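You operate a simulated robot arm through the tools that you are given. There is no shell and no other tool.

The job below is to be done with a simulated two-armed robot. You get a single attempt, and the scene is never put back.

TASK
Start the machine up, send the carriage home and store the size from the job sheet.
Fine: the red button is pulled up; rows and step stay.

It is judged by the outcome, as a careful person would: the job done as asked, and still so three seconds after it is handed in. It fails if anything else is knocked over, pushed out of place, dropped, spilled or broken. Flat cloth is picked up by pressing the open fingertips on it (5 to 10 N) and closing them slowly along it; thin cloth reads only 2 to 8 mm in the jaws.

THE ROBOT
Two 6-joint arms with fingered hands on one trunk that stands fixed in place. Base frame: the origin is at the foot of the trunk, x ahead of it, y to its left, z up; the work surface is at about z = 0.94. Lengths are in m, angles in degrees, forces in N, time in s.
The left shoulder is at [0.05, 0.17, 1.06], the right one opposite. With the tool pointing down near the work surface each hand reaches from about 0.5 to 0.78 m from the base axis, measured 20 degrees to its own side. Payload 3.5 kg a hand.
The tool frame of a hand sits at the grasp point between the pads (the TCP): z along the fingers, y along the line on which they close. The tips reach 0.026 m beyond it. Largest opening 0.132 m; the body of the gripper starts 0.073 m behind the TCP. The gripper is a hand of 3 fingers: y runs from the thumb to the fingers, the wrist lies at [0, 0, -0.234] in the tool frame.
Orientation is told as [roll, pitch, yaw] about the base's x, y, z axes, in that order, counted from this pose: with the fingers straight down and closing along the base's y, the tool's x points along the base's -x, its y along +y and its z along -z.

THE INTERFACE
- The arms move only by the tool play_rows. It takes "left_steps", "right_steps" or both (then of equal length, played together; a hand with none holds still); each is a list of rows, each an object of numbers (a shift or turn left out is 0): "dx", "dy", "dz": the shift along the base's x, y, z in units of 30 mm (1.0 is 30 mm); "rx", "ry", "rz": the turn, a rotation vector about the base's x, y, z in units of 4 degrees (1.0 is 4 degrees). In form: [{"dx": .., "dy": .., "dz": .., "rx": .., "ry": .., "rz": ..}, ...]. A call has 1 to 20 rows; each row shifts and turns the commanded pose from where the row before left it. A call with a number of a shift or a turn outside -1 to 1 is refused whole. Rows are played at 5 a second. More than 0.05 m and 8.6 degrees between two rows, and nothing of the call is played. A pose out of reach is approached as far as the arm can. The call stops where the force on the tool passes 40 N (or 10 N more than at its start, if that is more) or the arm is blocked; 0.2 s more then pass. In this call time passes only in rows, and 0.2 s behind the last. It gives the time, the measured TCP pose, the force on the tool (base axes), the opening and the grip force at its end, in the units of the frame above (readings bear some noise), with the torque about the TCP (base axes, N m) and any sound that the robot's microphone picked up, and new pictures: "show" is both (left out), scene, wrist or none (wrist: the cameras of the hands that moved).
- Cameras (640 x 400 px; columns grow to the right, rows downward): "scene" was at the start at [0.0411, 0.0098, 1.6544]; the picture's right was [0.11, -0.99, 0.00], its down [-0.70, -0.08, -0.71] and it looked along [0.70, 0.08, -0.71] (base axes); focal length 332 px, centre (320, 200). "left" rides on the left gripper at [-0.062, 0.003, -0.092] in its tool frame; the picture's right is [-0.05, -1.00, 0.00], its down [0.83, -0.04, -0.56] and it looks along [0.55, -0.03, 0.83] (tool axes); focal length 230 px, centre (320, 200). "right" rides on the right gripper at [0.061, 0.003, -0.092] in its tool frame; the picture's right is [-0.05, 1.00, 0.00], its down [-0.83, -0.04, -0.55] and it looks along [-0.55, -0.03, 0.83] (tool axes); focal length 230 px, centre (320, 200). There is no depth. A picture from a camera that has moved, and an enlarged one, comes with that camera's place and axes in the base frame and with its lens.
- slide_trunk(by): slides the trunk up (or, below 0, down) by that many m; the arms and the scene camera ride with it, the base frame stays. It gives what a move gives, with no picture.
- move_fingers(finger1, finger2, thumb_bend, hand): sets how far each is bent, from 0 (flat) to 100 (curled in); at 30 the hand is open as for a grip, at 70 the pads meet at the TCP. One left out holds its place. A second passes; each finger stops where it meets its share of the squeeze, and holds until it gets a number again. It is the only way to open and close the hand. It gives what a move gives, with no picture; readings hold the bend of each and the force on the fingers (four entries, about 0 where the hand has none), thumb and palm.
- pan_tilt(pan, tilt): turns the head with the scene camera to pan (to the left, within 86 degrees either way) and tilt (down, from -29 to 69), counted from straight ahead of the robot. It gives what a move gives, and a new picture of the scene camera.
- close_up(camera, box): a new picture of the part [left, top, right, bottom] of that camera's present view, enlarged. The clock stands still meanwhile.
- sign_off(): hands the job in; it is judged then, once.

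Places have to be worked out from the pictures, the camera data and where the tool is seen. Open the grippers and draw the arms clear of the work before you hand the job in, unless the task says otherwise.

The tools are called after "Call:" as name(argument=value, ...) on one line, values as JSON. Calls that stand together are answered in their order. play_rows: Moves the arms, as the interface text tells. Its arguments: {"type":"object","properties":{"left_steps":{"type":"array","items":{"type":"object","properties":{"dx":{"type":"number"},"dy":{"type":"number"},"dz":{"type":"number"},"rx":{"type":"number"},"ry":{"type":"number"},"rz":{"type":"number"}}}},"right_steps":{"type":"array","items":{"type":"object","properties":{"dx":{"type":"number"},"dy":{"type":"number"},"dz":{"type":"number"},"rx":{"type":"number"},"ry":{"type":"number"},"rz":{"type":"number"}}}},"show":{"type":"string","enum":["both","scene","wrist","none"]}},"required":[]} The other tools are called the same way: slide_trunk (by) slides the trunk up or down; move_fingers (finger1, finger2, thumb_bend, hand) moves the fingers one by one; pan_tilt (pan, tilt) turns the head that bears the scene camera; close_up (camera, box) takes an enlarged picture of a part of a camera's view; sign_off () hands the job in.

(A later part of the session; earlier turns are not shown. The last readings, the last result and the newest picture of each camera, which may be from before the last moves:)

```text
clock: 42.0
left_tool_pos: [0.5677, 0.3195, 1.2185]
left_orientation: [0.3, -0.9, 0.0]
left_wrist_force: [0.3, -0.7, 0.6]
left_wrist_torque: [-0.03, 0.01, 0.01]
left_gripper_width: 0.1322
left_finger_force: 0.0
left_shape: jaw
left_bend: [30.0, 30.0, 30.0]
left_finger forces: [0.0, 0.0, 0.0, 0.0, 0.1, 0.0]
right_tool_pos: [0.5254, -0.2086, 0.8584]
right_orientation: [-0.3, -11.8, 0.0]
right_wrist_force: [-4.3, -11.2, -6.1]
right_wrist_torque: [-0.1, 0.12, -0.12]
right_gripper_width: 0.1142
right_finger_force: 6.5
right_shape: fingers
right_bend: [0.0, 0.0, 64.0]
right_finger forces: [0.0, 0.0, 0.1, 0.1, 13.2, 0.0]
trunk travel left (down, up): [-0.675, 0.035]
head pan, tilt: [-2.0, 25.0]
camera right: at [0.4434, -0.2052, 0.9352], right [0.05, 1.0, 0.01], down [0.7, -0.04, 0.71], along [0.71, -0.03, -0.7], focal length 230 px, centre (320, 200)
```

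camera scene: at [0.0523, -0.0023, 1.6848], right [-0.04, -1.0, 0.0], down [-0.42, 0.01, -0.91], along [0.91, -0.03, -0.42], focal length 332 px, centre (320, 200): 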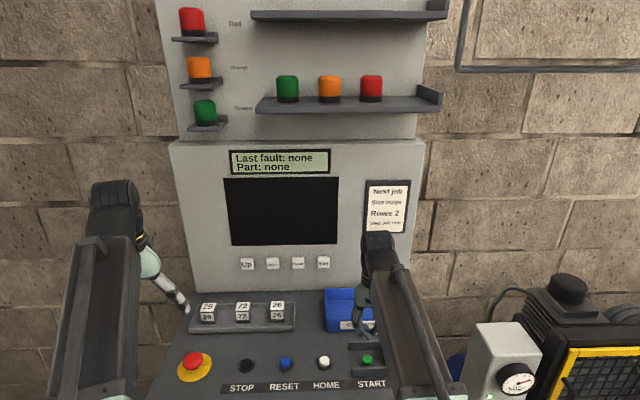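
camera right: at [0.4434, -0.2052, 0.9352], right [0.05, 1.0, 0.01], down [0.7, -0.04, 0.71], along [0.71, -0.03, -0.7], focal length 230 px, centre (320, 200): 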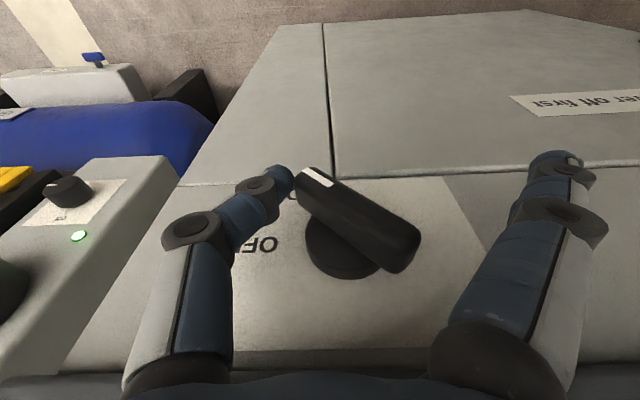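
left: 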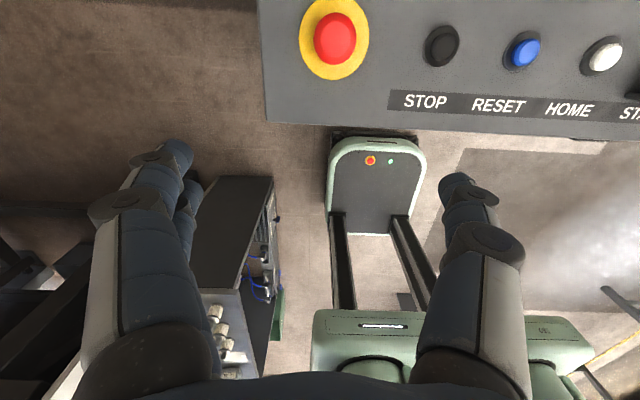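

The bar is turning further against friction. Continuing with a few more steps.

Call:
play_rows(right_steps=[{"dy": 0.13}, {"dy": 0.13}, {"dy": 0.13}, {"dy": 0.13}], show="both")

```text
clock: 43.0
left_tool_pos: [0.5677, 0.3193, 1.219]
left_orientation: [0.3, -0.9, 0.0]
left_wrist_force: [0.2, -0.5, 0.4]
left_wrist_torque: [-0.01, -0.01, -0.04]
left_gripper_width: 0.1319
left_finger_force: 0.1
left_shape: jaw
left_bend: [30.0, 30.0, 30.0]
left_finger forces: [0.0, 0.0, 0.0, 0.0, 0.0, 0.1]
right_tool_pos: [0.5257, -0.1928, 0.8589]
right_orientation: [-0.2, -11.9, 0.0]
right_wrist_force: [2.0, -8.8, 3.2]
right_wrist_torque: [-0.22, -0.1, -0.02]
right_gripper_width: 0.1082
right_finger_force: 4.8
right_shape: fingers
right_bend: [0.0, 0.0, 67.0]
right_finger forces: [0.0, 0.1, 0.1, 0.1, 9.4, 0.0]
trunk travel left (down, up): [-0.675, 0.035]
head pan, tilt: [-2.0, 25.0]
camera scene: at [0.0523, -0.003, 1.685], right [-0.03, -1.0, 0.0], down [-0.42, 0.02, -0.91], along [0.91, -0.03, -0.42], focal length 332 px, centre (320, 200)
camera right: at [0.444, -0.1886, 0.9356], right [0.05, 1.0, 0.01], down [0.7, -0.04, 0.71], along [0.71, -0.03, -0.7], focal length 230 px, centre (320, 200)
```

scene: 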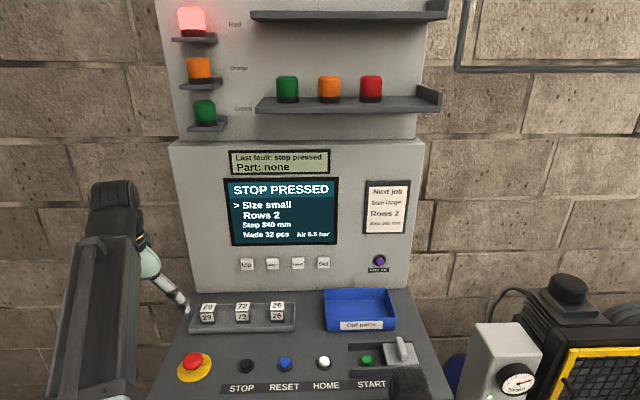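
right: 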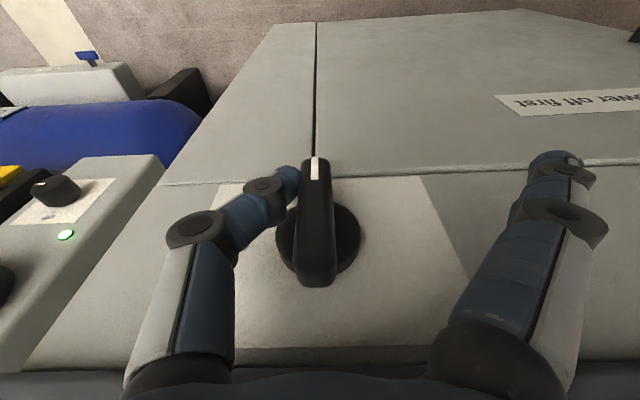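

Power is on: the knob is vertical, the red lamp is lit, and the screen reads "STOP PRESSED" with Size small / Rows 2 / Step. So the red button is pressed in and has to be pulled up. I'll back the thumb away and read the screen closely.

Call:
play_rows(right_steps=[{"dy": -0.7}, {"dy": -0.7, "dx": -0.3}, {"dz": 1, "dy": -0.3, "dx": -0.3}, {"dz": 1}, {"dz": 1}, {"dz": 1}, {"dz": 1}], show="none")

Call:
close_up(camera="scene", box=[210, 140, 410, 265])

Call:
close_up(camera="left", box=[240, 0, 480, 150])

```text
clock: 44.6
left_tool_pos: [0.5679, 0.3199, 1.2185]
left_orientation: [0.2, -1.0, 0.0]
left_wrist_force: [-0.2, 0.6, 0.9]
left_wrist_torque: [0.01, 0.02, 0.0]
left_gripper_width: 0.1322
left_finger_force: 0.0
left_shape: jaw
left_bend: [30.0, 30.0, 30.0]
left_finger forces: [0.0, 0.0, 0.0, 0.0, 0.0, 0.1]
right_tool_pos: [0.513, -0.2436, 1.0083]
right_orientation: [-0.2, -11.7, 0.0]
right_wrist_force: [-0.8, -1.2, -0.5]
right_wrist_torque: [-0.03, 0.01, 0.01]
right_gripper_width: 0.0998
right_finger_force: 0.1
right_shape: fingers
right_bend: [0.0, 0.0, 70.0]
right_finger forces: [0.0, 0.1, 0.1, 0.0, 0.0, 0.0]
right hand out of reach, approached as far as the arm can: row 4
trunk travel left (down, up): [-0.675, 0.035]
head pan, tilt: [-2.0, 25.0]
```

```text
3.20 times, centred on (310, 202) of scene
camera zoom: at [0.0521, -0.0022, 1.6848], right [-0.03, -1.0, 0.0], down [-0.42, 0.01, -0.91], along [0.91, -0.03, -0.42], focal length 1064 px, centre (352, 192)
```

zoom: 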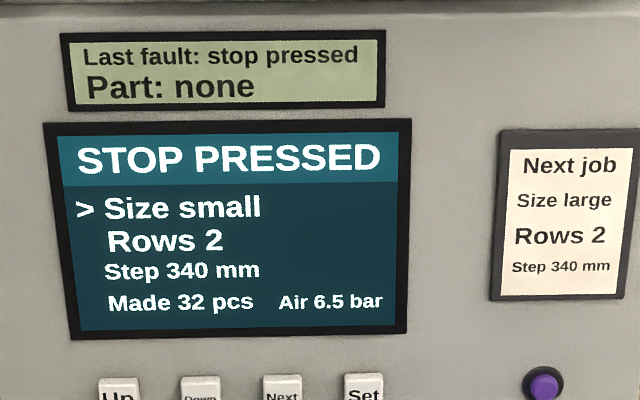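

```text
2.67 times, centred on (360, 75) of left
camera zoom: at [0.6276, 0.321, 1.3134], right [0.05, -1.0, 0.0], down [-0.84, -0.05, 0.54], along [-0.54, -0.02, -0.84], focal length 614 px, centre (213, 533)
```

zoom: 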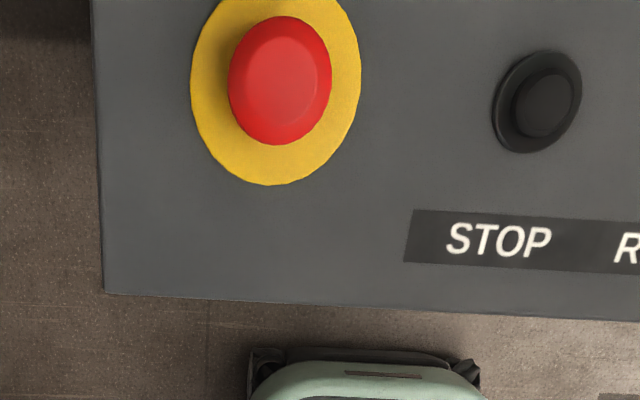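

The screen shows Size small, Rows 2, Step 340 mm; only the size differs from the job sheet. The red button sits at about [0.650, 0.296]; I'll bring the open left hand above it.

Call:
play_rows(left_steps=[{"dx": 0.3, "dy": -0.16, "dz": -0.9}, {"dx": 0.6, "dy": -0.16, "dz": -0.9}, {"dx": 0.6, "dy": -0.16, "dz": -0.8}, {"dx": 0.6, "dy": -0.16, "dz": -0.7}, {"dx": 0.6, "dy": -0.16, "dz": -0.7}], show="both")

```text
clock: 45.8
left_tool_pos: [0.65, 0.2961, 1.0975]
left_orientation: [0.3, -0.9, 0.0]
left_wrist_force: [1.0, -0.1, 0.8]
left_wrist_torque: [-0.01, 0.05, 0.01]
left_gripper_width: 0.1319
left_finger_force: 0.2
left_shape: jaw
left_bend: [30.0, 30.0, 30.0]
left_finger forces: [0.0, 0.0, 0.1, 0.1, 0.0, 0.1]
right_tool_pos: [0.5135, -0.243, 1.008]
right_orientation: [-0.2, -11.8, 0.1]
right_wrist_force: [-0.1, -0.4, 0.1]
right_wrist_torque: [0.02, -0.02, 0.0]
right_gripper_width: 0.0996
right_finger_force: 0.1
right_shape: fingers
right_bend: [0.0, 0.0, 70.0]
right_finger forces: [0.0, 0.1, 0.1, 0.0, 0.1, 0.1]
trunk travel left (down, up): [-0.675, 0.035]
head pan, tilt: [-2.0, 25.0]
camera scene: at [0.0527, -0.0022, 1.6848], right [-0.03, -1.0, 0.0], down [-0.42, 0.01, -0.91], along [0.91, -0.03, -0.42], focal length 332 px, centre (320, 200)
camera left: at [0.7093, 0.2968, 1.1925], right [0.05, -1.0, 0.0], down [-0.84, -0.05, 0.54], along [-0.54, -0.02, -0.84], focal length 230 px, centre (320, 200)
```

scene: 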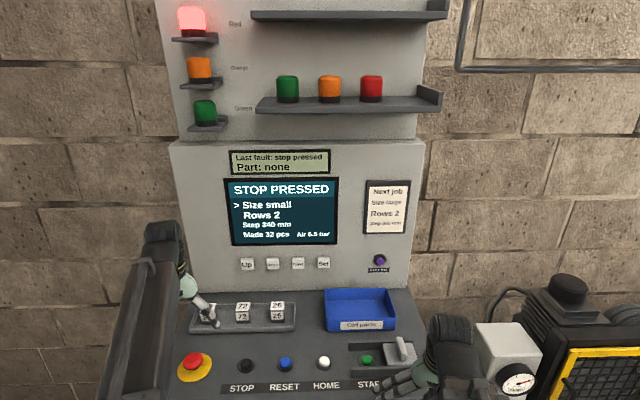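
left: 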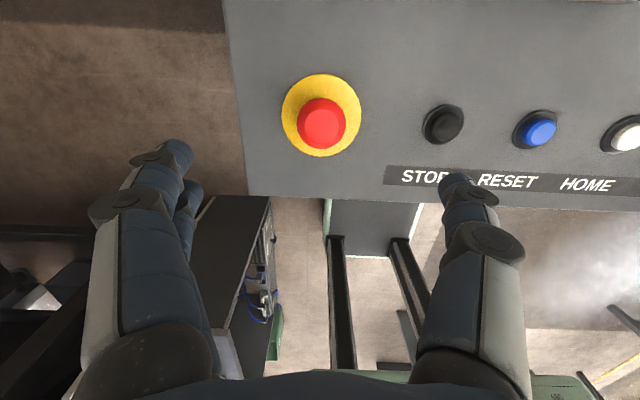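

The cap is centred under the hand, at about [0.653, 0.294]. I'll lower the open left hand around it.

Call:
play_rows(left_steps=[{"dz": -0.9, "dx": 0.1, "dy": -0.07}, {"dz": -0.9}, {"dz": -0.9}, {"dz": -0.5}], show="wrist")

Call:
close_up(camera="scene", box=[130, 300, 290, 400])

```text
clock: 46.8
left_tool_pos: [0.6516, 0.2926, 1.0026]
left_orientation: [0.3, -0.8, 0.0]
left_wrist_force: [-0.2, -0.4, 0.4]
left_wrist_torque: [-0.02, 0.01, -0.01]
left_gripper_width: 0.1319
left_finger_force: 0.0
left_shape: jaw
left_bend: [30.0, 30.0, 30.0]
left_finger forces: [0.0, 0.0, 0.0, 0.0, 0.0, 0.1]
right_tool_pos: [0.5141, -0.2432, 1.0078]
right_orientation: [-0.2, -11.8, -0.1]
right_wrist_force: [-1.1, 0.5, -0.3]
right_wrist_torque: [0.0, 0.02, -0.02]
right_gripper_width: 0.0995
right_finger_force: 0.1
right_shape: fingers
right_bend: [0.0, 0.0, 70.0]
right_finger forces: [0.1, 0.1, 0.0, 0.0, 0.0, 0.0]
trunk travel left (down, up): [-0.675, 0.035]
head pan, tilt: [-2.0, 25.0]
camera left: at [0.7119, 0.2944, 1.0973], right [0.05, -1.0, 0.0], down [-0.84, -0.05, 0.54], along [-0.54, -0.02, -0.84], focal length 230 px, centre (320, 200)
```

left: 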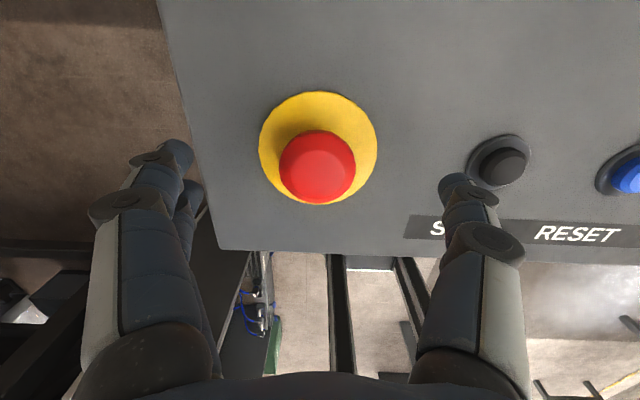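

```text
4.00 times, centred on (210, 350) of scene
camera zoom: at [0.0523, -0.0023, 1.6848], right [-0.03, -1.0, 0.0], down [-0.42, 0.01, -0.91], along [0.91, -0.03, -0.42], focal length 1330 px, centre (760, -400)
```

zoom: 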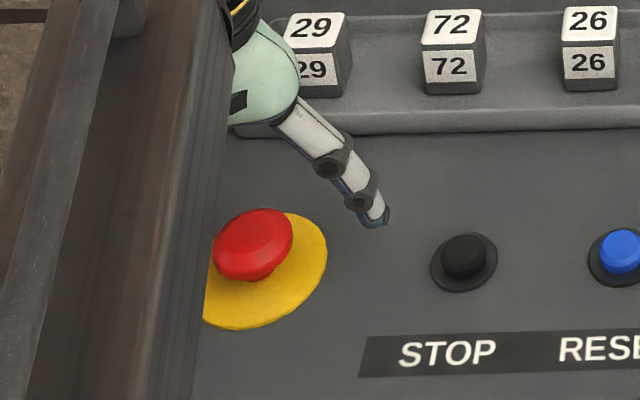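

The cap has a mushroom shape with its top at z≈0.977, centred at [0.657, 0.294]. I'll shift slightly forward, lower until the tips are just above the deck, then close on it.

Call:
play_rows(left_steps=[{"dx": 0.2, "dy": 0.05, "dz": -0.4}, {"dz": -0.3}, {"dz": -0.2}], show="none")

Call:
move_fingers(hand="left", finger1=52, finger2=52, thumb_bend=52)

Call:
close_up(camera="left", box=[160, 80, 480, 280])

```text
clock: 47.6
left_tool_pos: [0.6574, 0.2953, 0.9764]
left_orientation: [0.3, -1.0, -0.1]
left_wrist_force: [-0.2, 1.0, 0.0]
left_wrist_torque: [0.0, 0.0, -0.01]
left_gripper_width: 0.1317
left_finger_force: 0.0
left_shape: jaw
left_bend: [30.0, 30.0, 30.0]
left_finger forces: [0.0, 0.0, 0.1, 0.0, 0.0, 0.1]
right_tool_pos: [0.5131, -0.2429, 1.0079]
right_orientation: [-0.2, -11.8, 0.0]
right_wrist_force: [-0.2, 0.8, -0.3]
right_wrist_torque: [-0.01, 0.01, 0.02]
right_gripper_width: 0.0994
right_finger_force: 0.0
right_shape: fingers
right_bend: [0.0, 0.0, 70.0]
right_finger forces: [0.0, 0.0, 0.0, 0.0, 0.1, 0.0]
trunk travel left (down, up): [-0.675, 0.035]
head pan, tilt: [-2.0, 25.0]
```

```text
clock: 48.6
left_tool_pos: [0.6574, 0.2952, 0.9766]
left_orientation: [0.3, -0.9, 0.1]
left_wrist_force: [0.3, -0.4, -0.3]
left_wrist_torque: [-0.01, 0.0, -0.01]
left_gripper_width: 0.0621
left_finger_force: 0.0
left_shape: fingers
left_bend: [52.0, 52.0, 52.0]
left_finger forces: [0.1, 0.0, 0.0, 0.0, 0.1, 0.0]
right_tool_pos: [0.5132, -0.2434, 1.0075]
right_orientation: [-0.1, -11.7, 0.0]
right_wrist_force: [0.2, 0.2, -0.2]
right_wrist_torque: [-0.02, -0.01, -0.01]
right_gripper_width: 0.0999
right_finger_force: 0.1
right_shape: fingers
right_bend: [0.0, 0.0, 70.0]
right_finger forces: [0.0, 0.0, 0.0, 0.1, 0.0, 0.1]
trunk travel left (down, up): [-0.675, 0.035]
head pan, tilt: [-2.0, 25.0]
```

```text
2.00 times, centred on (320, 180) of left
camera zoom: at [0.7182, 0.2963, 1.0707], right [0.05, -1.0, 0.0], down [-0.84, -0.05, 0.54], along [-0.54, -0.02, -0.84], focal length 460 px, centre (320, 240)
```

zoom: 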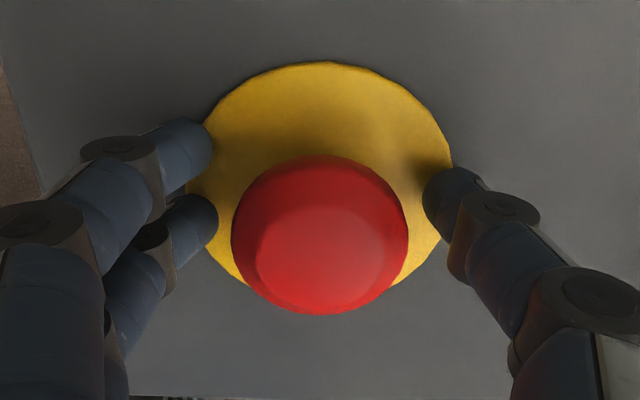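

The fingers flank the cap evenly. I'll close on it.

Call:
move_fingers(hand="left", finger1=66, finger2=66, thumb_bend=66)

Call:
close_up(camera="left", box=[160, 80, 480, 280])

```text
clock: 49.6
left_tool_pos: [0.6572, 0.2949, 0.9762]
left_orientation: [0.4, -1.0, 0.1]
left_wrist_force: [-1.0, -3.1, -3.7]
left_wrist_torque: [-0.1, -0.04, -0.02]
left_gripper_width: 0.0334
left_finger_force: 9.1
left_shape: fingers
left_bend: [63.0, 59.0, 62.0]
left_finger forces: [2.3, 5.7, 0.0, 0.1, 10.3, 0.0]
right_tool_pos: [0.514, -0.2436, 1.0071]
right_orientation: [-0.2, -11.8, 0.0]
right_wrist_force: [-0.4, -0.3, -0.6]
right_wrist_torque: [0.0, 0.01, -0.02]
right_gripper_width: 0.0995
right_finger_force: 0.1
right_shape: fingers
right_bend: [0.0, 0.0, 70.0]
right_finger forces: [0.0, 0.0, 0.1, 0.1, 0.0, 0.0]
trunk travel left (down, up): [-0.675, 0.035]
head pan, tilt: [-2.0, 25.0]
```

```text
2.00 times, centred on (320, 180) of left
camera zoom: at [0.7184, 0.296, 1.0705], right [0.05, -1.0, 0.0], down [-0.84, -0.05, 0.54], along [-0.54, -0.02, -0.84], focal length 460 px, centre (320, 240)
```

zoom: 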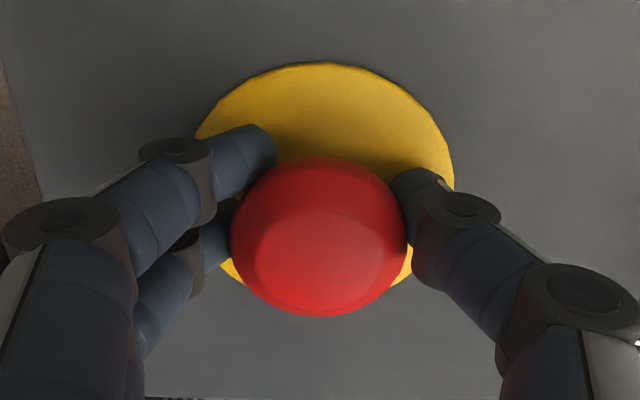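

The fingertips closed to 33 mm, under the cap's rim. I'll lift slowly.

Call:
play_rows(left_steps=[{"dz": 0.12}, {"dz": 0.12}, {"dz": 0.12}, {"dz": 0.12}], show="both")

```text
clock: 50.6
left_tool_pos: [0.6582, 0.2951, 0.9873]
left_orientation: [0.3, -0.8, 0.0]
left_wrist_force: [0.1, -3.2, -27.0]
left_wrist_torque: [-0.13, -0.11, 0.04]
left_gripper_width: 0.0349
left_finger_force: 13.3
left_shape: fingers
left_bend: [62.0, 57.0, 61.0]
left_finger forces: [4.6, 10.2, 0.0, 0.1, 11.8, 0.0]
right_tool_pos: [0.5147, -0.2419, 1.0068]
right_orientation: [-0.3, -11.7, 0.0]
right_wrist_force: [-0.4, -0.2, 0.3]
right_wrist_torque: [0.0, 0.01, 0.0]
right_gripper_width: 0.0997
right_finger_force: 0.1
right_shape: fingers
right_bend: [0.0, 0.0, 70.0]
right_finger forces: [0.1, 0.0, 0.0, 0.0, 0.0, 0.1]
trunk travel left (down, up): [-0.675, 0.035]
head pan, tilt: [-2.0, 25.0]
heard: click
camera scene: at [0.055, -0.0015, 1.6843], right [-0.03, -1.0, 0.0], down [-0.42, 0.01, -0.91], along [0.91, -0.03, -0.42], focal length 332 px, centre (320, 200)
camera left: at [0.7191, 0.2968, 1.0816], right [0.05, -1.0, 0.0], down [-0.84, -0.05, 0.54], along [-0.54, -0.03, -0.84], focal length 230 px, centre (320, 200)
```

scene: 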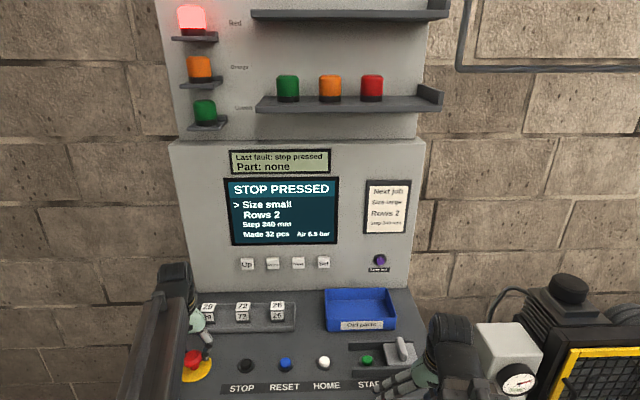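
left: 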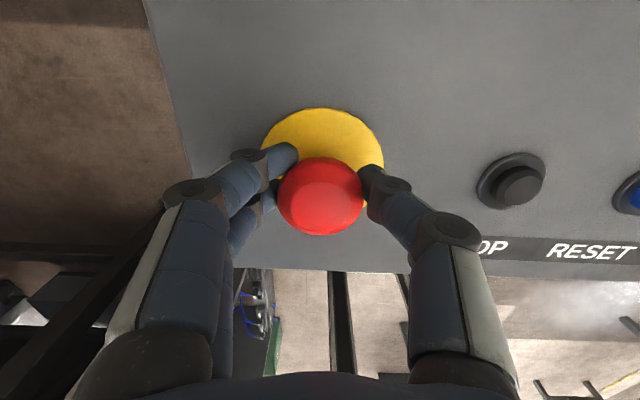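

A click was heard at 27 N of pull, so the button has popped up. I'll open the fingers, then rise clear.

Call:
move_fingers(hand="left", finger1=35, finger2=35, thumb_bend=35)

Call:
play_rows(left_steps=[{"dz": 0.7}, {"dz": 1}, {"dz": 1}], show="both")

Call:
close_up(camera="scene", box=[210, 140, 410, 265])

```text
clock: 51.6
left_tool_pos: [0.6573, 0.2957, 0.9915]
left_orientation: [0.3, -1.0, 0.1]
left_wrist_force: [0.3, 0.3, 0.7]
left_wrist_torque: [-0.03, 0.01, 0.01]
left_gripper_width: 0.1175
left_finger_force: 0.0
left_shape: fingers
left_bend: [35.0, 35.0, 35.0]
left_finger forces: [0.1, 0.0, 0.0, 0.0, 0.0, 0.1]
right_tool_pos: [0.5137, -0.2438, 1.0089]
right_orientation: [-0.3, -11.8, -0.1]
right_wrist_force: [0.1, -0.9, -0.6]
right_wrist_torque: [-0.02, 0.0, 0.0]
right_gripper_width: 0.0996
right_finger_force: 0.1
right_shape: fingers
right_bend: [0.0, 0.0, 70.0]
right_finger forces: [0.0, 0.1, 0.0, 0.0, 0.0, 0.0]
trunk travel left (down, up): [-0.675, 0.035]
head pan, tilt: [-2.0, 25.0]
```

```text
clock: 52.4
left_tool_pos: [0.6576, 0.2953, 1.0704]
left_orientation: [0.3, -1.1, 0.0]
left_wrist_force: [0.3, 1.0, 0.6]
left_wrist_torque: [-0.01, 0.02, 0.0]
left_gripper_width: 0.1175
left_finger_force: 0.0
left_shape: fingers
left_bend: [35.0, 35.0, 35.0]
left_finger forces: [0.1, 0.1, 0.1, 0.0, 0.0, 0.1]
right_tool_pos: [0.5125, -0.2433, 1.0076]
right_orientation: [-0.2, -11.7, 0.0]
right_wrist_force: [0.2, -0.1, -0.8]
right_wrist_torque: [0.0, -0.04, -0.01]
right_gripper_width: 0.0994
right_finger_force: 0.2
right_shape: fingers
right_bend: [0.0, 0.0, 70.0]
right_finger forces: [0.1, 0.0, 0.0, 0.1, 0.0, 0.1]
trunk travel left (down, up): [-0.675, 0.035]
head pan, tilt: [-2.0, 25.0]
camera scene: at [0.0521, -0.0024, 1.6848], right [-0.03, -1.0, 0.0], down [-0.42, 0.01, -0.91], along [0.91, -0.03, -0.42], focal length 332 px, centre (320, 200)
camera left: at [0.7175, 0.2958, 1.1656], right [0.05, -1.0, 0.0], down [-0.84, -0.05, 0.54], along [-0.54, -0.02, -0.84], focal length 230 px, centre (320, 200)
```

scene: 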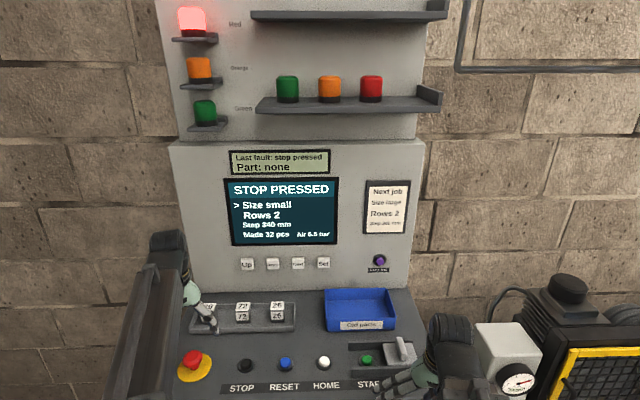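
left: 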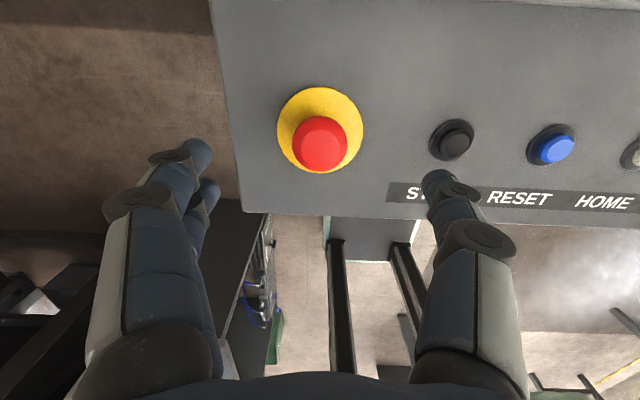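

```text
3.20 times, centred on (310, 202) of scene
camera zoom: at [0.0521, -0.0024, 1.6848], right [-0.03, -1.0, 0.0], down [-0.42, 0.01, -0.91], along [0.91, -0.03, -0.42], focal length 1064 px, centre (352, 192)
```

zoom: 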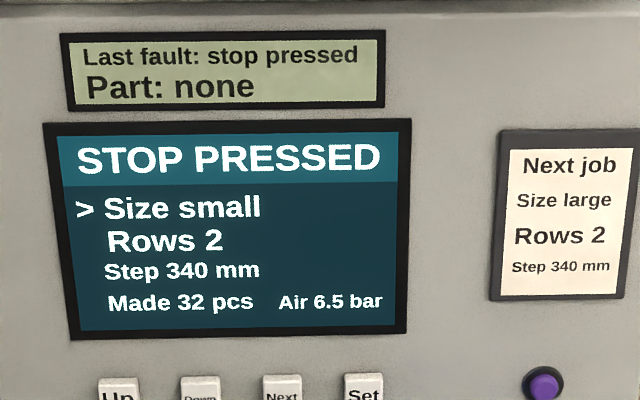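

The button is up and the "STOP PRESSED" state is latched, so RESET is next. I'll close the left fingertips and move over RESET at about [0.65, 0.069].

Call:
move_fingers(hand="left", finger1=70, finger2=70, thumb_bend=70)

Call:
play_rows(left_steps=[{"dy": -0.95, "dx": -0.03}, {"dy": -0.95, "dx": -0.03}, {"dy": -0.95, "dx": -0.03}, {"dy": -0.95, "dx": -0.03}, {"dy": -0.95, "dx": -0.03}, {"dy": -0.95, "dx": -0.03}, {"dy": -0.95, "dx": -0.03}, {"dy": -0.9, "dx": -0.03}], show="wrist")

Call:
close_up(camera="left", box=[220, 90, 420, 215])

```text
clock: 53.4
left_tool_pos: [0.6578, 0.2945, 1.0711]
left_orientation: [0.4, -0.9, 0.0]
left_wrist_force: [-0.5, -1.0, -0.1]
left_wrist_torque: [-0.03, -0.01, 0.0]
left_gripper_width: 0.0061
left_finger_force: 0.1
left_shape: fingers
left_bend: [70.0, 70.0, 70.0]
left_finger forces: [0.0, 0.1, 0.1, 0.0, 0.0, 0.0]
right_tool_pos: [0.513, -0.2436, 1.0068]
right_orientation: [-0.2, -11.8, 0.1]
right_wrist_force: [-0.8, 0.2, 0.4]
right_wrist_torque: [0.0, 0.01, 0.01]
right_gripper_width: 0.0996
right_finger_force: 0.0
right_shape: fingers
right_bend: [0.0, 0.0, 70.0]
right_finger forces: [0.1, 0.0, 0.0, 0.0, 0.0, 0.1]
trunk travel left (down, up): [-0.675, 0.035]
head pan, tilt: [-2.0, 25.0]
```

```text
clock: 55.2
left_tool_pos: [0.6504, 0.0688, 1.0714]
left_orientation: [0.4, -0.9, 0.1]
left_wrist_force: [-0.2, 0.5, -0.2]
left_wrist_torque: [0.01, 0.0, 0.0]
left_gripper_width: 0.006
left_finger_force: 0.1
left_shape: fingers
left_bend: [70.0, 70.0, 70.0]
left_finger forces: [0.0, 0.0, 0.0, 0.1, 0.1, 0.1]
right_tool_pos: [0.5129, -0.2438, 1.0079]
right_orientation: [-0.3, -11.7, 0.0]
right_wrist_force: [-0.4, 0.4, 0.1]
right_wrist_torque: [-0.03, -0.03, 0.03]
right_gripper_width: 0.0998
right_finger_force: 0.2
right_shape: fingers
right_bend: [0.0, 0.0, 70.0]
right_finger forces: [0.0, 0.1, 0.1, 0.0, 0.0, 0.0]
trunk travel left (down, up): [-0.675, 0.035]
head pan, tilt: [-2.0, 25.0]
camera left: at [0.7105, 0.0693, 1.1655], right [0.05, -1.0, 0.0], down [-0.84, -0.05, 0.54], along [-0.54, -0.03, -0.84], focal length 230 px, centre (320, 200)
```

left: 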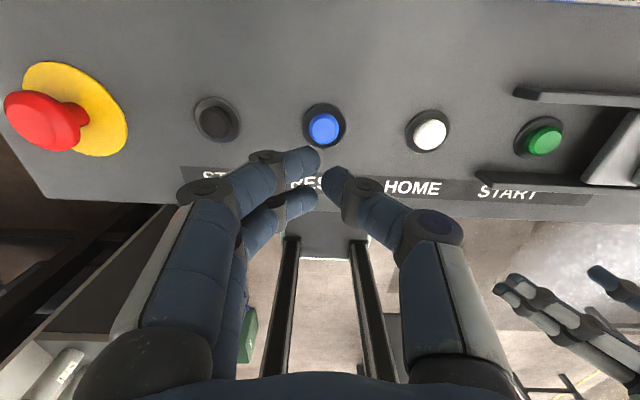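

```text
3.20 times, centred on (320, 152) of left
camera zoom: at [0.7105, 0.0693, 1.1655], right [0.05, -1.0, 0.0], down [-0.84, -0.05, 0.54], along [-0.54, -0.03, -0.84], focal length 736 px, centre (320, 352)
```

zoom: 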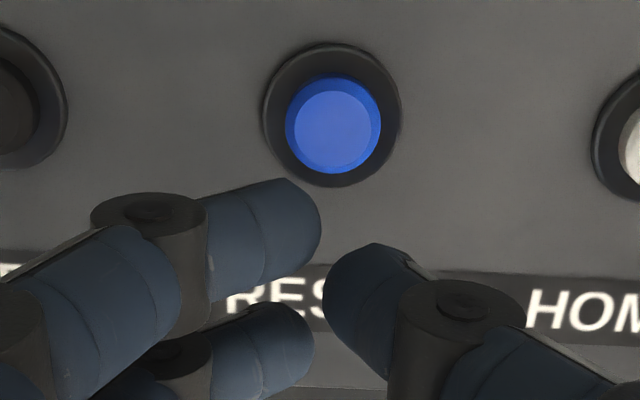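

The red button is visibly standing up on its stalk. RESET is at about [0.652, 0.063]; START clicked at TCP z≈0.975, so I'll press to that depth.

Call:
play_rows(left_steps=[{"dy": -0.18, "dx": 0.06, "dz": -0.8}, {"dz": -1}, {"dz": -0.9}, {"dz": -0.2}, {"dz": -0.12}, {"dz": -0.12}], show="wrist")

```text
clock: 56.6
left_tool_pos: [0.6517, 0.0623, 0.9772]
left_orientation: [0.3, -0.9, 0.0]
left_wrist_force: [-0.4, 0.3, 2.3]
left_wrist_torque: [0.01, 0.02, 0.03]
left_gripper_width: 0.006
left_finger_force: 0.9
left_shape: fingers
left_bend: [70.0, 70.0, 70.0]
left_finger forces: [0.0, 0.5, 0.0, 0.1, 1.2, 0.0]
right_tool_pos: [0.5124, -0.2433, 1.0072]
right_orientation: [-0.2, -11.8, 0.0]
right_wrist_force: [0.3, 0.7, -0.4]
right_wrist_torque: [-0.03, 0.0, 0.03]
right_gripper_width: 0.0995
right_finger_force: 0.1
right_shape: fingers
right_bend: [0.0, 0.0, 70.0]
right_finger forces: [0.0, 0.1, 0.0, 0.0, 0.0, 0.0]
trunk travel left (down, up): [-0.675, 0.035]
head pan, tilt: [-2.0, 25.0]
camera left: at [0.712, 0.0641, 1.0719], right [0.05, -1.0, 0.0], down [-0.84, -0.05, 0.54], along [-0.54, -0.02, -0.84], focal length 230 px, centre (320, 200)
```

left: 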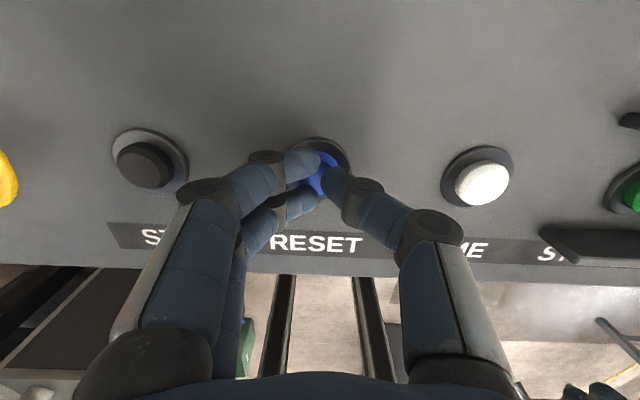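

Contact at 2.3 N. I'll press a few millimetres more until it clicks.

Call:
play_rows(left_steps=[{"dz": -0.1}, {"dz": -0.1}], show="scene")

```text
clock: 57.2
left_tool_pos: [0.6514, 0.0634, 0.9728]
left_orientation: [0.3, -1.2, 0.0]
left_wrist_force: [1.9, -1.4, 19.0]
left_wrist_torque: [-0.09, 0.01, 0.0]
left_gripper_width: 0.0056
left_finger_force: 9.5
left_shape: fingers
left_bend: [70.0, 70.0, 70.0]
left_finger forces: [2.1, 5.3, 0.0, 0.0, 11.5, 0.0]
right_tool_pos: [0.5121, -0.2436, 1.0091]
right_orientation: [-0.2, -11.8, 0.0]
right_wrist_force: [1.3, -0.4, 0.0]
right_wrist_torque: [-0.01, 0.02, -0.01]
right_gripper_width: 0.0998
right_finger_force: 0.1
right_shape: fingers
right_bend: [0.0, 0.0, 70.0]
right_finger forces: [0.1, 0.1, 0.0, 0.1, 0.1, 0.0]
trunk travel left (down, up): [-0.675, 0.035]
head pan, tilt: [-2.0, 25.0]
heard: click
camera scene: at [0.0509, -0.0026, 1.6852], right [-0.03, -1.0, 0.0], down [-0.42, 0.01, -0.91], along [0.91, -0.03, -0.42], focal length 332 px, centre (320, 200)
```

scene: 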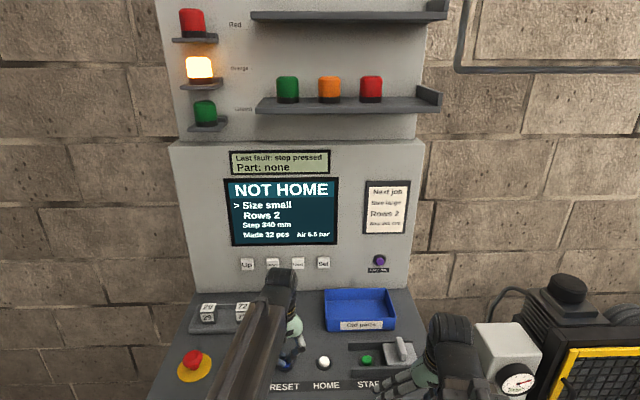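

RESET worked: the display now reads "NOT HOME" with the orange lamp. Next I'll lift, move to HOME at about [0.652, -0.037], and press it.

Call:
play_rows(left_steps=[{"dz": 1}, {"dz": 0.8}, {"dy": -0.85}, {"dy": -0.85}, {"dy": -0.85}, {"dy": -0.8}], show="wrist")

Call:
close_up(camera="left", box=[220, 90, 420, 215])

```text
clock: 58.6
left_tool_pos: [0.6526, -0.0379, 1.0239]
left_orientation: [0.4, -0.9, 0.0]
left_wrist_force: [0.5, -0.3, 0.4]
left_wrist_torque: [-0.03, 0.0, 0.0]
left_gripper_width: 0.0056
left_finger_force: 0.0
left_shape: fingers
left_bend: [70.0, 70.0, 70.0]
left_finger forces: [0.0, 0.0, 0.0, 0.0, 0.0, 0.1]
right_tool_pos: [0.512, -0.2434, 1.0079]
right_orientation: [-0.1, -11.8, 0.0]
right_wrist_force: [0.0, 0.0, -0.4]
right_wrist_torque: [0.01, -0.02, 0.02]
right_gripper_width: 0.0997
right_finger_force: 0.0
right_shape: fingers
right_bend: [0.0, 0.0, 70.0]
right_finger forces: [0.1, 0.0, 0.1, 0.1, 0.1, 0.0]
trunk travel left (down, up): [-0.675, 0.035]
head pan, tilt: [-2.0, 25.0]
camera left: at [0.7124, -0.0367, 1.1192], right [0.05, -1.0, 0.0], down [-0.84, -0.05, 0.54], along [-0.54, -0.02, -0.84], focal length 230 px, centre (320, 200)
```

left: 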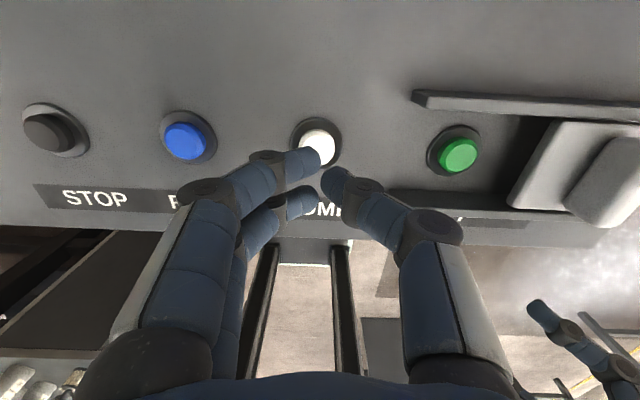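

```text
3.20 times, centred on (320, 152) of left
camera zoom: at [0.7124, -0.0367, 1.1192], right [0.05, -1.0, 0.0], down [-0.84, -0.05, 0.54], along [-0.54, -0.02, -0.84], focal length 736 px, centre (320, 352)
```

zoom: 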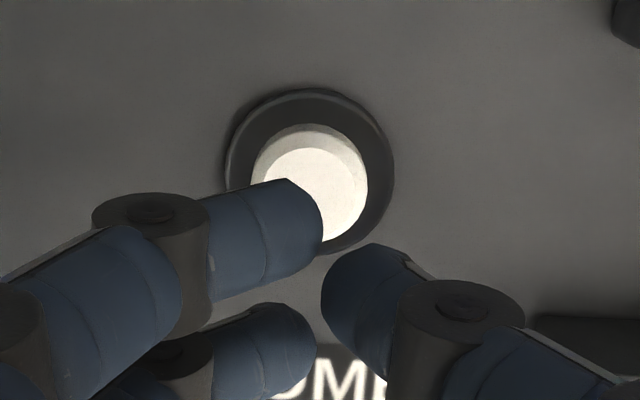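

HOME is aligned under the tips. Pressing down.

Call:
play_rows(left_steps=[{"dz": -0.8}, {"dz": -0.5}, {"dz": -0.15}, {"dz": -0.12}, {"dz": -0.12}], show="scene")

```text
clock: 59.8
left_tool_pos: [0.6535, -0.0375, 0.9742]
left_orientation: [0.3, -1.1, 0.0]
left_wrist_force: [0.9, -0.8, 4.1]
left_wrist_torque: [-0.07, 0.01, 0.04]
left_gripper_width: 0.0054
left_finger_force: 2.1
left_shape: fingers
left_bend: [70.0, 70.0, 70.0]
left_finger forces: [0.0, 0.9, 0.0, 0.1, 3.0, 0.0]
right_tool_pos: [0.5136, -0.2432, 1.0083]
right_orientation: [-0.2, -11.8, 0.0]
right_wrist_force: [-0.6, -0.5, -0.6]
right_wrist_torque: [0.01, -0.02, 0.0]
right_gripper_width: 0.0996
right_finger_force: 0.1
right_shape: fingers
right_bend: [0.0, 0.0, 70.0]
right_finger forces: [0.1, 0.0, 0.0, 0.0, 0.0, 0.0]
trunk travel left (down, up): [-0.675, 0.035]
head pan, tilt: [-2.0, 25.0]
heard: click
camera scene: at [0.052, -0.0024, 1.6849], right [-0.03, -1.0, 0.0], down [-0.42, 0.01, -0.91], along [0.91, -0.03, -0.42], focal length 332 px, centre (320, 200)
```

scene: 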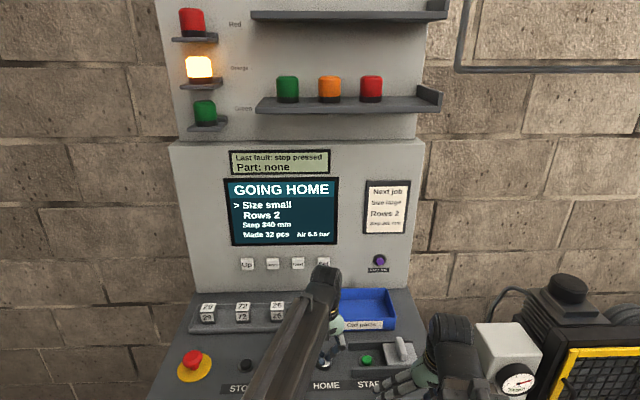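

The machine shows "GOING HOME". I'll lift the left hand clear and wait for homing, checking the display.

Call:
play_rows(left_steps=[{"dz": 0.8}, {"dz": 1}, {"dz": 0.8, "dy": 1}, {"dy": 1, "dx": -0.3}, {"dy": 1, "dx": -0.4}, {"dy": 1, "dx": -0.4}, {"dy": 1, "dx": -0.4}, {"dy": 1, "dx": -0.4}], show="scene")

Call:
close_up(camera="scene", box=[210, 140, 410, 265])

```text
clock: 61.6
left_tool_pos: [0.5936, 0.1437, 1.0515]
left_orientation: [0.2, -0.9, 0.0]
left_wrist_force: [-0.4, -0.1, -0.4]
left_wrist_torque: [-0.05, 0.04, 0.01]
left_gripper_width: 0.0055
left_finger_force: 0.0
left_shape: fingers
left_bend: [70.0, 70.0, 70.0]
left_finger forces: [0.0, 0.0, 0.0, 0.1, 0.1, 0.1]
right_tool_pos: [0.5125, -0.244, 1.0079]
right_orientation: [-0.1, -11.8, 0.1]
right_wrist_force: [-0.3, -0.6, 0.2]
right_wrist_torque: [-0.03, 0.0, 0.02]
right_gripper_width: 0.0997
right_finger_force: 0.1
right_shape: fingers
right_bend: [0.0, 0.0, 70.0]
right_finger forces: [0.1, 0.0, 0.0, 0.0, 0.0, 0.0]
trunk travel left (down, up): [-0.675, 0.035]
head pan, tilt: [-2.0, 25.0]
camera scene: at [0.0521, -0.002, 1.6848], right [-0.04, -1.0, 0.0], down [-0.42, 0.01, -0.91], along [0.91, -0.03, -0.42], focal length 332 px, centre (320, 200)
```

scene: 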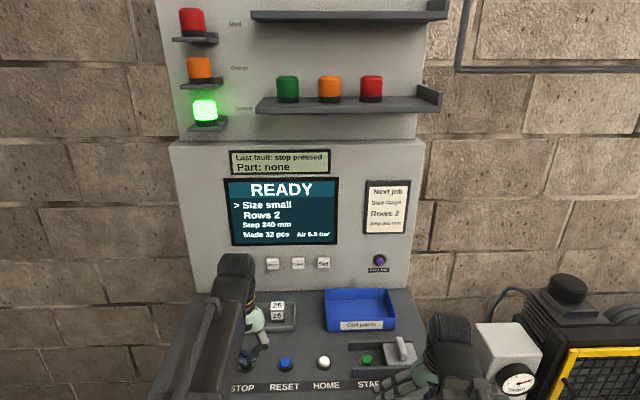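

```text
3.20 times, centred on (310, 202) of scene
camera zoom: at [0.0521, -0.002, 1.6848], right [-0.04, -1.0, 0.0], down [-0.42, 0.01, -0.91], along [0.91, -0.03, -0.42], focal length 1064 px, centre (352, 192)
```

zoom: 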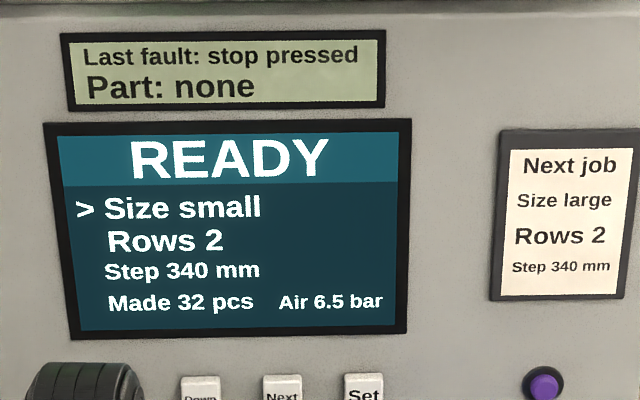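

READY with the green lamp. I'll leave START alone, since that would run the machine. Next I'll pitch the left hand forward and bring its tips up to the "Up" key, which I place at about [0.92, 0.20, 1.06].

Call:
play_rows(left_steps=[{"dx": 0.44, "dy": 0.095, "dz": 0.08, "ry": -1}, {"dx": 0.44, "dy": 0.095, "dz": 0.08, "ry": -1}, {"dx": 0.44, "dy": 0.095, "dz": 0.08, "ry": -1}, {"dx": 0.44, "dy": 0.095, "dz": 0.08, "ry": -1}, {"dx": 0.44, "dy": 0.095, "dz": 0.08, "ry": -1}, {"dx": 0.44, "dy": 0.095, "dz": 0.08, "ry": -1}, {"dx": 0.44, "dy": 0.095, "dz": 0.08, "ry": -1}, {"dx": 0.44, "dy": 0.095, "dz": 0.08, "ry": -1}, {"dx": 0.44, "dy": 0.095, "dz": 0.08, "ry": -1}, {"dx": 0.44, "dy": 0.095, "dz": 0.08, "ry": -1}, {"dx": 0.44, "dy": 0.095, "dz": -0.03, "ry": -1}, {"dx": 0.44, "dy": 0.095, "dz": -0.03, "ry": -1}, {"dx": 0.44, "dy": 0.095, "dz": -0.03, "ry": -1}, {"dx": 0.44, "dy": 0.095, "dz": -0.03, "ry": -1}, {"dx": 0.44, "dy": 0.095, "dz": -0.03, "ry": -1}, {"dx": 0.44, "dy": 0.095, "dz": -0.03, "ry": -1}, {"dx": 0.44, "dy": 0.095, "dz": -0.03, "ry": -1}, {"dx": 0.44, "dy": 0.095, "dz": -0.03, "ry": -1}, {"dx": 0.44, "dy": 0.095, "dz": -0.03, "ry": -1}, {"dx": 0.44, "dy": 0.095, "dz": -0.03, "ry": -1}])

Call:
move_fingers(hand="right", finger1=70, finger2=70, thumb_bend=70)

```text
clock: 65.8
left_tool_pos: [0.855, 0.1995, 1.0679]
left_orientation: [0.3, -79.8, -0.2]
left_wrist_force: [0.2, 0.0, -0.1]
left_wrist_torque: [0.03, -0.03, 0.0]
left_gripper_width: 0.0057
left_finger_force: 0.0
left_shape: fingers
left_bend: [70.0, 70.0, 70.0]
left_finger forces: [0.2, 0.1, 0.0, 0.0, 0.0, 0.1]
left hand out of reach, approached as far as the arm can: row 20
right_tool_pos: [0.5129, -0.2426, 1.0071]
right_orientation: [-0.2, -11.7, 0.0]
right_wrist_force: [-0.6, 0.0, 0.1]
right_wrist_torque: [0.0, 0.03, -0.03]
right_gripper_width: 0.0997
right_finger_force: 0.0
right_shape: fingers
right_bend: [0.0, 0.0, 70.0]
right_finger forces: [0.0, 0.0, 0.0, 0.0, 0.0, 0.1]
trunk travel left (down, up): [-0.675, 0.035]
head pan, tilt: [-2.0, 25.0]
camera scene: at [0.0523, -0.0023, 1.6848], right [-0.03, -1.0, 0.0], down [-0.42, 0.01, -0.91], along [0.91, -0.03, -0.42], focal length 332 px, centre (320, 200)
camera left: at [0.7754, 0.2005, 1.1457], right [0.01, -1.0, 0.05], down [-0.69, -0.04, -0.72], along [0.72, -0.03, -0.69], focal length 230 px, centre (320, 200)
```

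scene: 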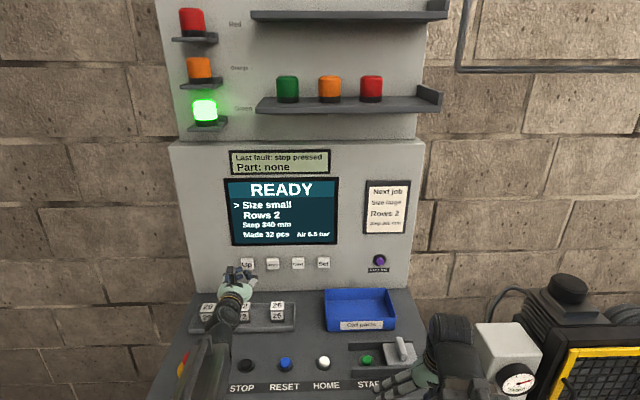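
left: 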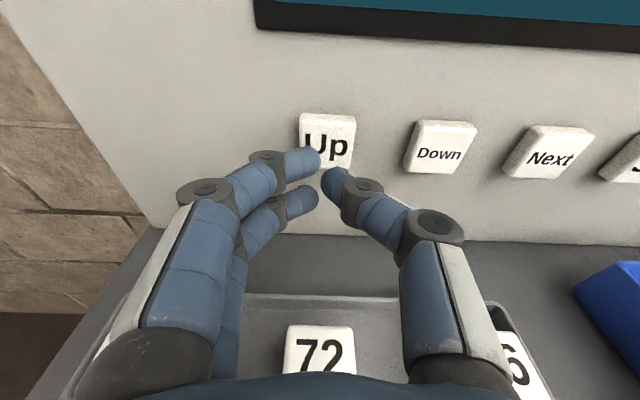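

```text
clock: 66.8
left_tool_pos: [0.8545, 0.1997, 1.0683]
left_orientation: [0.1, -79.6, -0.1]
left_wrist_force: [0.3, 0.2, 0.1]
left_wrist_torque: [0.01, 0.0, -0.01]
left_gripper_width: 0.0056
left_finger_force: 0.1
left_shape: fingers
left_bend: [70.0, 70.0, 70.0]
left_finger forces: [0.0, 0.0, 0.1, 0.1, 0.1, 0.0]
right_tool_pos: [0.5133, -0.2433, 1.0081]
right_orientation: [-0.1, -11.9, 0.1]
right_wrist_force: [0.1, -0.1, 0.2]
right_wrist_torque: [0.02, 0.01, 0.03]
right_gripper_width: 0.0063
right_finger_force: 0.2
right_shape: fingers
right_bend: [70.0, 70.0, 70.0]
right_finger forces: [0.1, 0.0, 0.1, 0.1, 0.1, 0.1]
trunk travel left (down, up): [-0.675, 0.035]
head pan, tilt: [-2.0, 25.0]
```

The Up key is at about [0.915, 0.19, 1.066], with Down 77 mm to its right. I'll align and approach to see whether the reach allows it.

Call:
play_rows(left_steps=[{"dy": -0.3}, {"dx": 0.3}, {"dx": 0.3}, {"dx": 0.2}], show="wrist")

```text
clock: 67.8
left_tool_pos: [0.879, 0.1896, 1.0693]
left_orientation: [0.5, -80.9, -0.2]
left_wrist_force: [-0.6, 0.6, 0.2]
left_wrist_torque: [-0.02, 0.01, -0.01]
left_gripper_width: 0.0056
left_finger_force: 0.1
left_shape: fingers
left_bend: [70.0, 70.0, 70.0]
left_finger forces: [0.1, 0.1, 0.1, 0.0, 0.1, 0.0]
right_tool_pos: [0.5128, -0.2437, 1.0075]
right_orientation: [-0.2, -11.8, 0.0]
right_wrist_force: [0.0, 0.6, 0.1]
right_wrist_torque: [0.02, -0.02, -0.01]
right_gripper_width: 0.0063
right_finger_force: 0.1
right_shape: fingers
right_bend: [70.0, 70.0, 70.0]
right_finger forces: [0.1, 0.1, 0.0, 0.1, 0.1, 0.1]
trunk travel left (down, up): [-0.675, 0.035]
head pan, tilt: [-2.0, 25.0]
camera left: at [0.7981, 0.1905, 1.1447], right [0.01, -1.0, 0.05], down [-0.68, -0.05, -0.73], along [0.73, -0.02, -0.68], focal length 230 px, centre (320, 200)
```

left: 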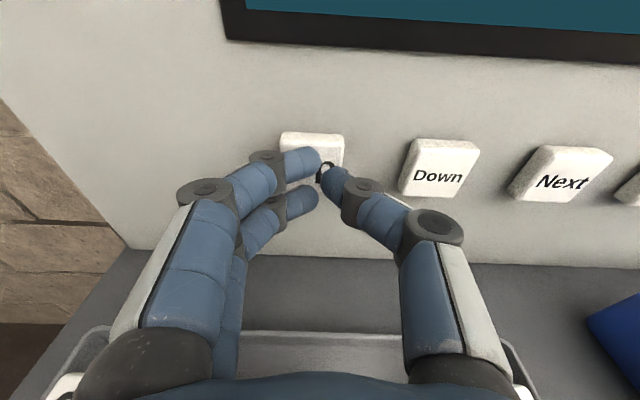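

Forward motion works and the tips are nearly at the Up key. Pressing in small steps.

Call:
play_rows(left_steps=[{"dx": 0.12}, {"dx": 0.12}, {"dx": 0.1}], show="scene")

```text
clock: 68.6
left_tool_pos: [0.8893, 0.1895, 1.0693]
left_orientation: [0.2, -80.9, -0.1]
left_wrist_force: [-1.7, 0.4, 0.3]
left_wrist_torque: [-0.04, 0.0, 0.04]
left_gripper_width: 0.0053
left_finger_force: 0.7
left_shape: fingers
left_bend: [70.0, 70.0, 70.0]
left_finger forces: [1.6, 0.1, 0.0, 0.0, 0.0, 0.1]
right_tool_pos: [0.5125, -0.2427, 1.0077]
right_orientation: [-0.2, -11.8, 0.0]
right_wrist_force: [0.3, -0.4, -0.3]
right_wrist_torque: [0.01, 0.01, 0.02]
right_gripper_width: 0.0062
right_finger_force: 0.0
right_shape: fingers
right_bend: [70.0, 70.0, 70.0]
right_finger forces: [0.1, 0.0, 0.1, 0.0, 0.0, 0.0]
trunk travel left (down, up): [-0.675, 0.035]
head pan, tilt: [-2.0, 25.0]
camera scene: at [0.0521, -0.0023, 1.6848], right [-0.03, -1.0, 0.0], down [-0.42, 0.01, -0.91], along [0.91, -0.03, -0.42], focal length 332 px, centre (320, 200)
```

scene: 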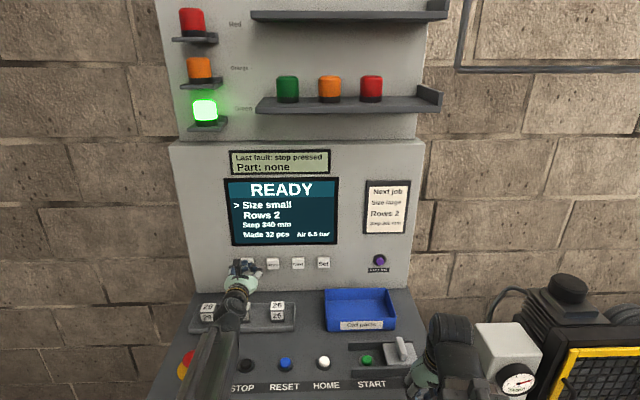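

Contact at 1.7 N. A little further.

Call:
play_rows(left_steps=[{"dx": 0.08}], show="scene")

```text
clock: 69.0
left_tool_pos: [0.8914, 0.1915, 1.0688]
left_orientation: [0.4, -81.0, 0.0]
left_wrist_force: [-3.1, 1.1, -1.0]
left_wrist_torque: [-0.01, -0.02, 0.03]
left_gripper_width: 0.005
left_finger_force: 2.8
left_shape: fingers
left_bend: [70.0, 70.0, 70.0]
left_finger forces: [3.6, 0.0, 0.0, 0.1, 0.0, 0.0]
right_tool_pos: [0.5114, -0.2429, 1.0089]
right_orientation: [-0.2, -11.7, 0.0]
right_wrist_force: [-0.6, 0.8, 0.6]
right_wrist_torque: [-0.03, 0.01, -0.01]
right_gripper_width: 0.0061
right_finger_force: 0.0
right_shape: fingers
right_bend: [70.0, 70.0, 70.0]
right_finger forces: [0.0, 0.1, 0.0, 0.1, 0.0, 0.0]
trunk travel left (down, up): [-0.675, 0.035]
head pan, tilt: [-2.0, 25.0]
heard: click
camera scene: at [0.0517, -0.0021, 1.6849], right [-0.03, -1.0, 0.0], down [-0.42, 0.01, -0.91], along [0.91, -0.03, -0.42], focal length 332 px, centre (320, 200)
```

scene: 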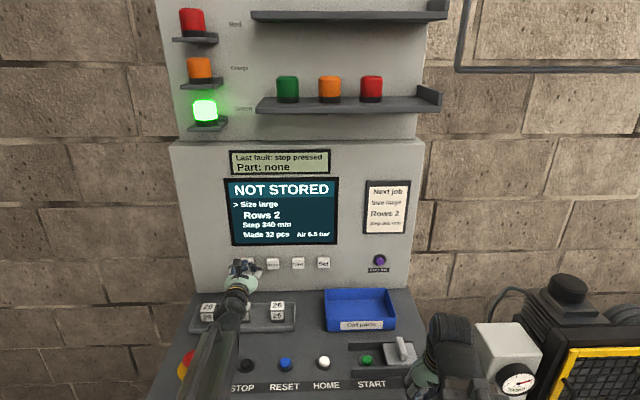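

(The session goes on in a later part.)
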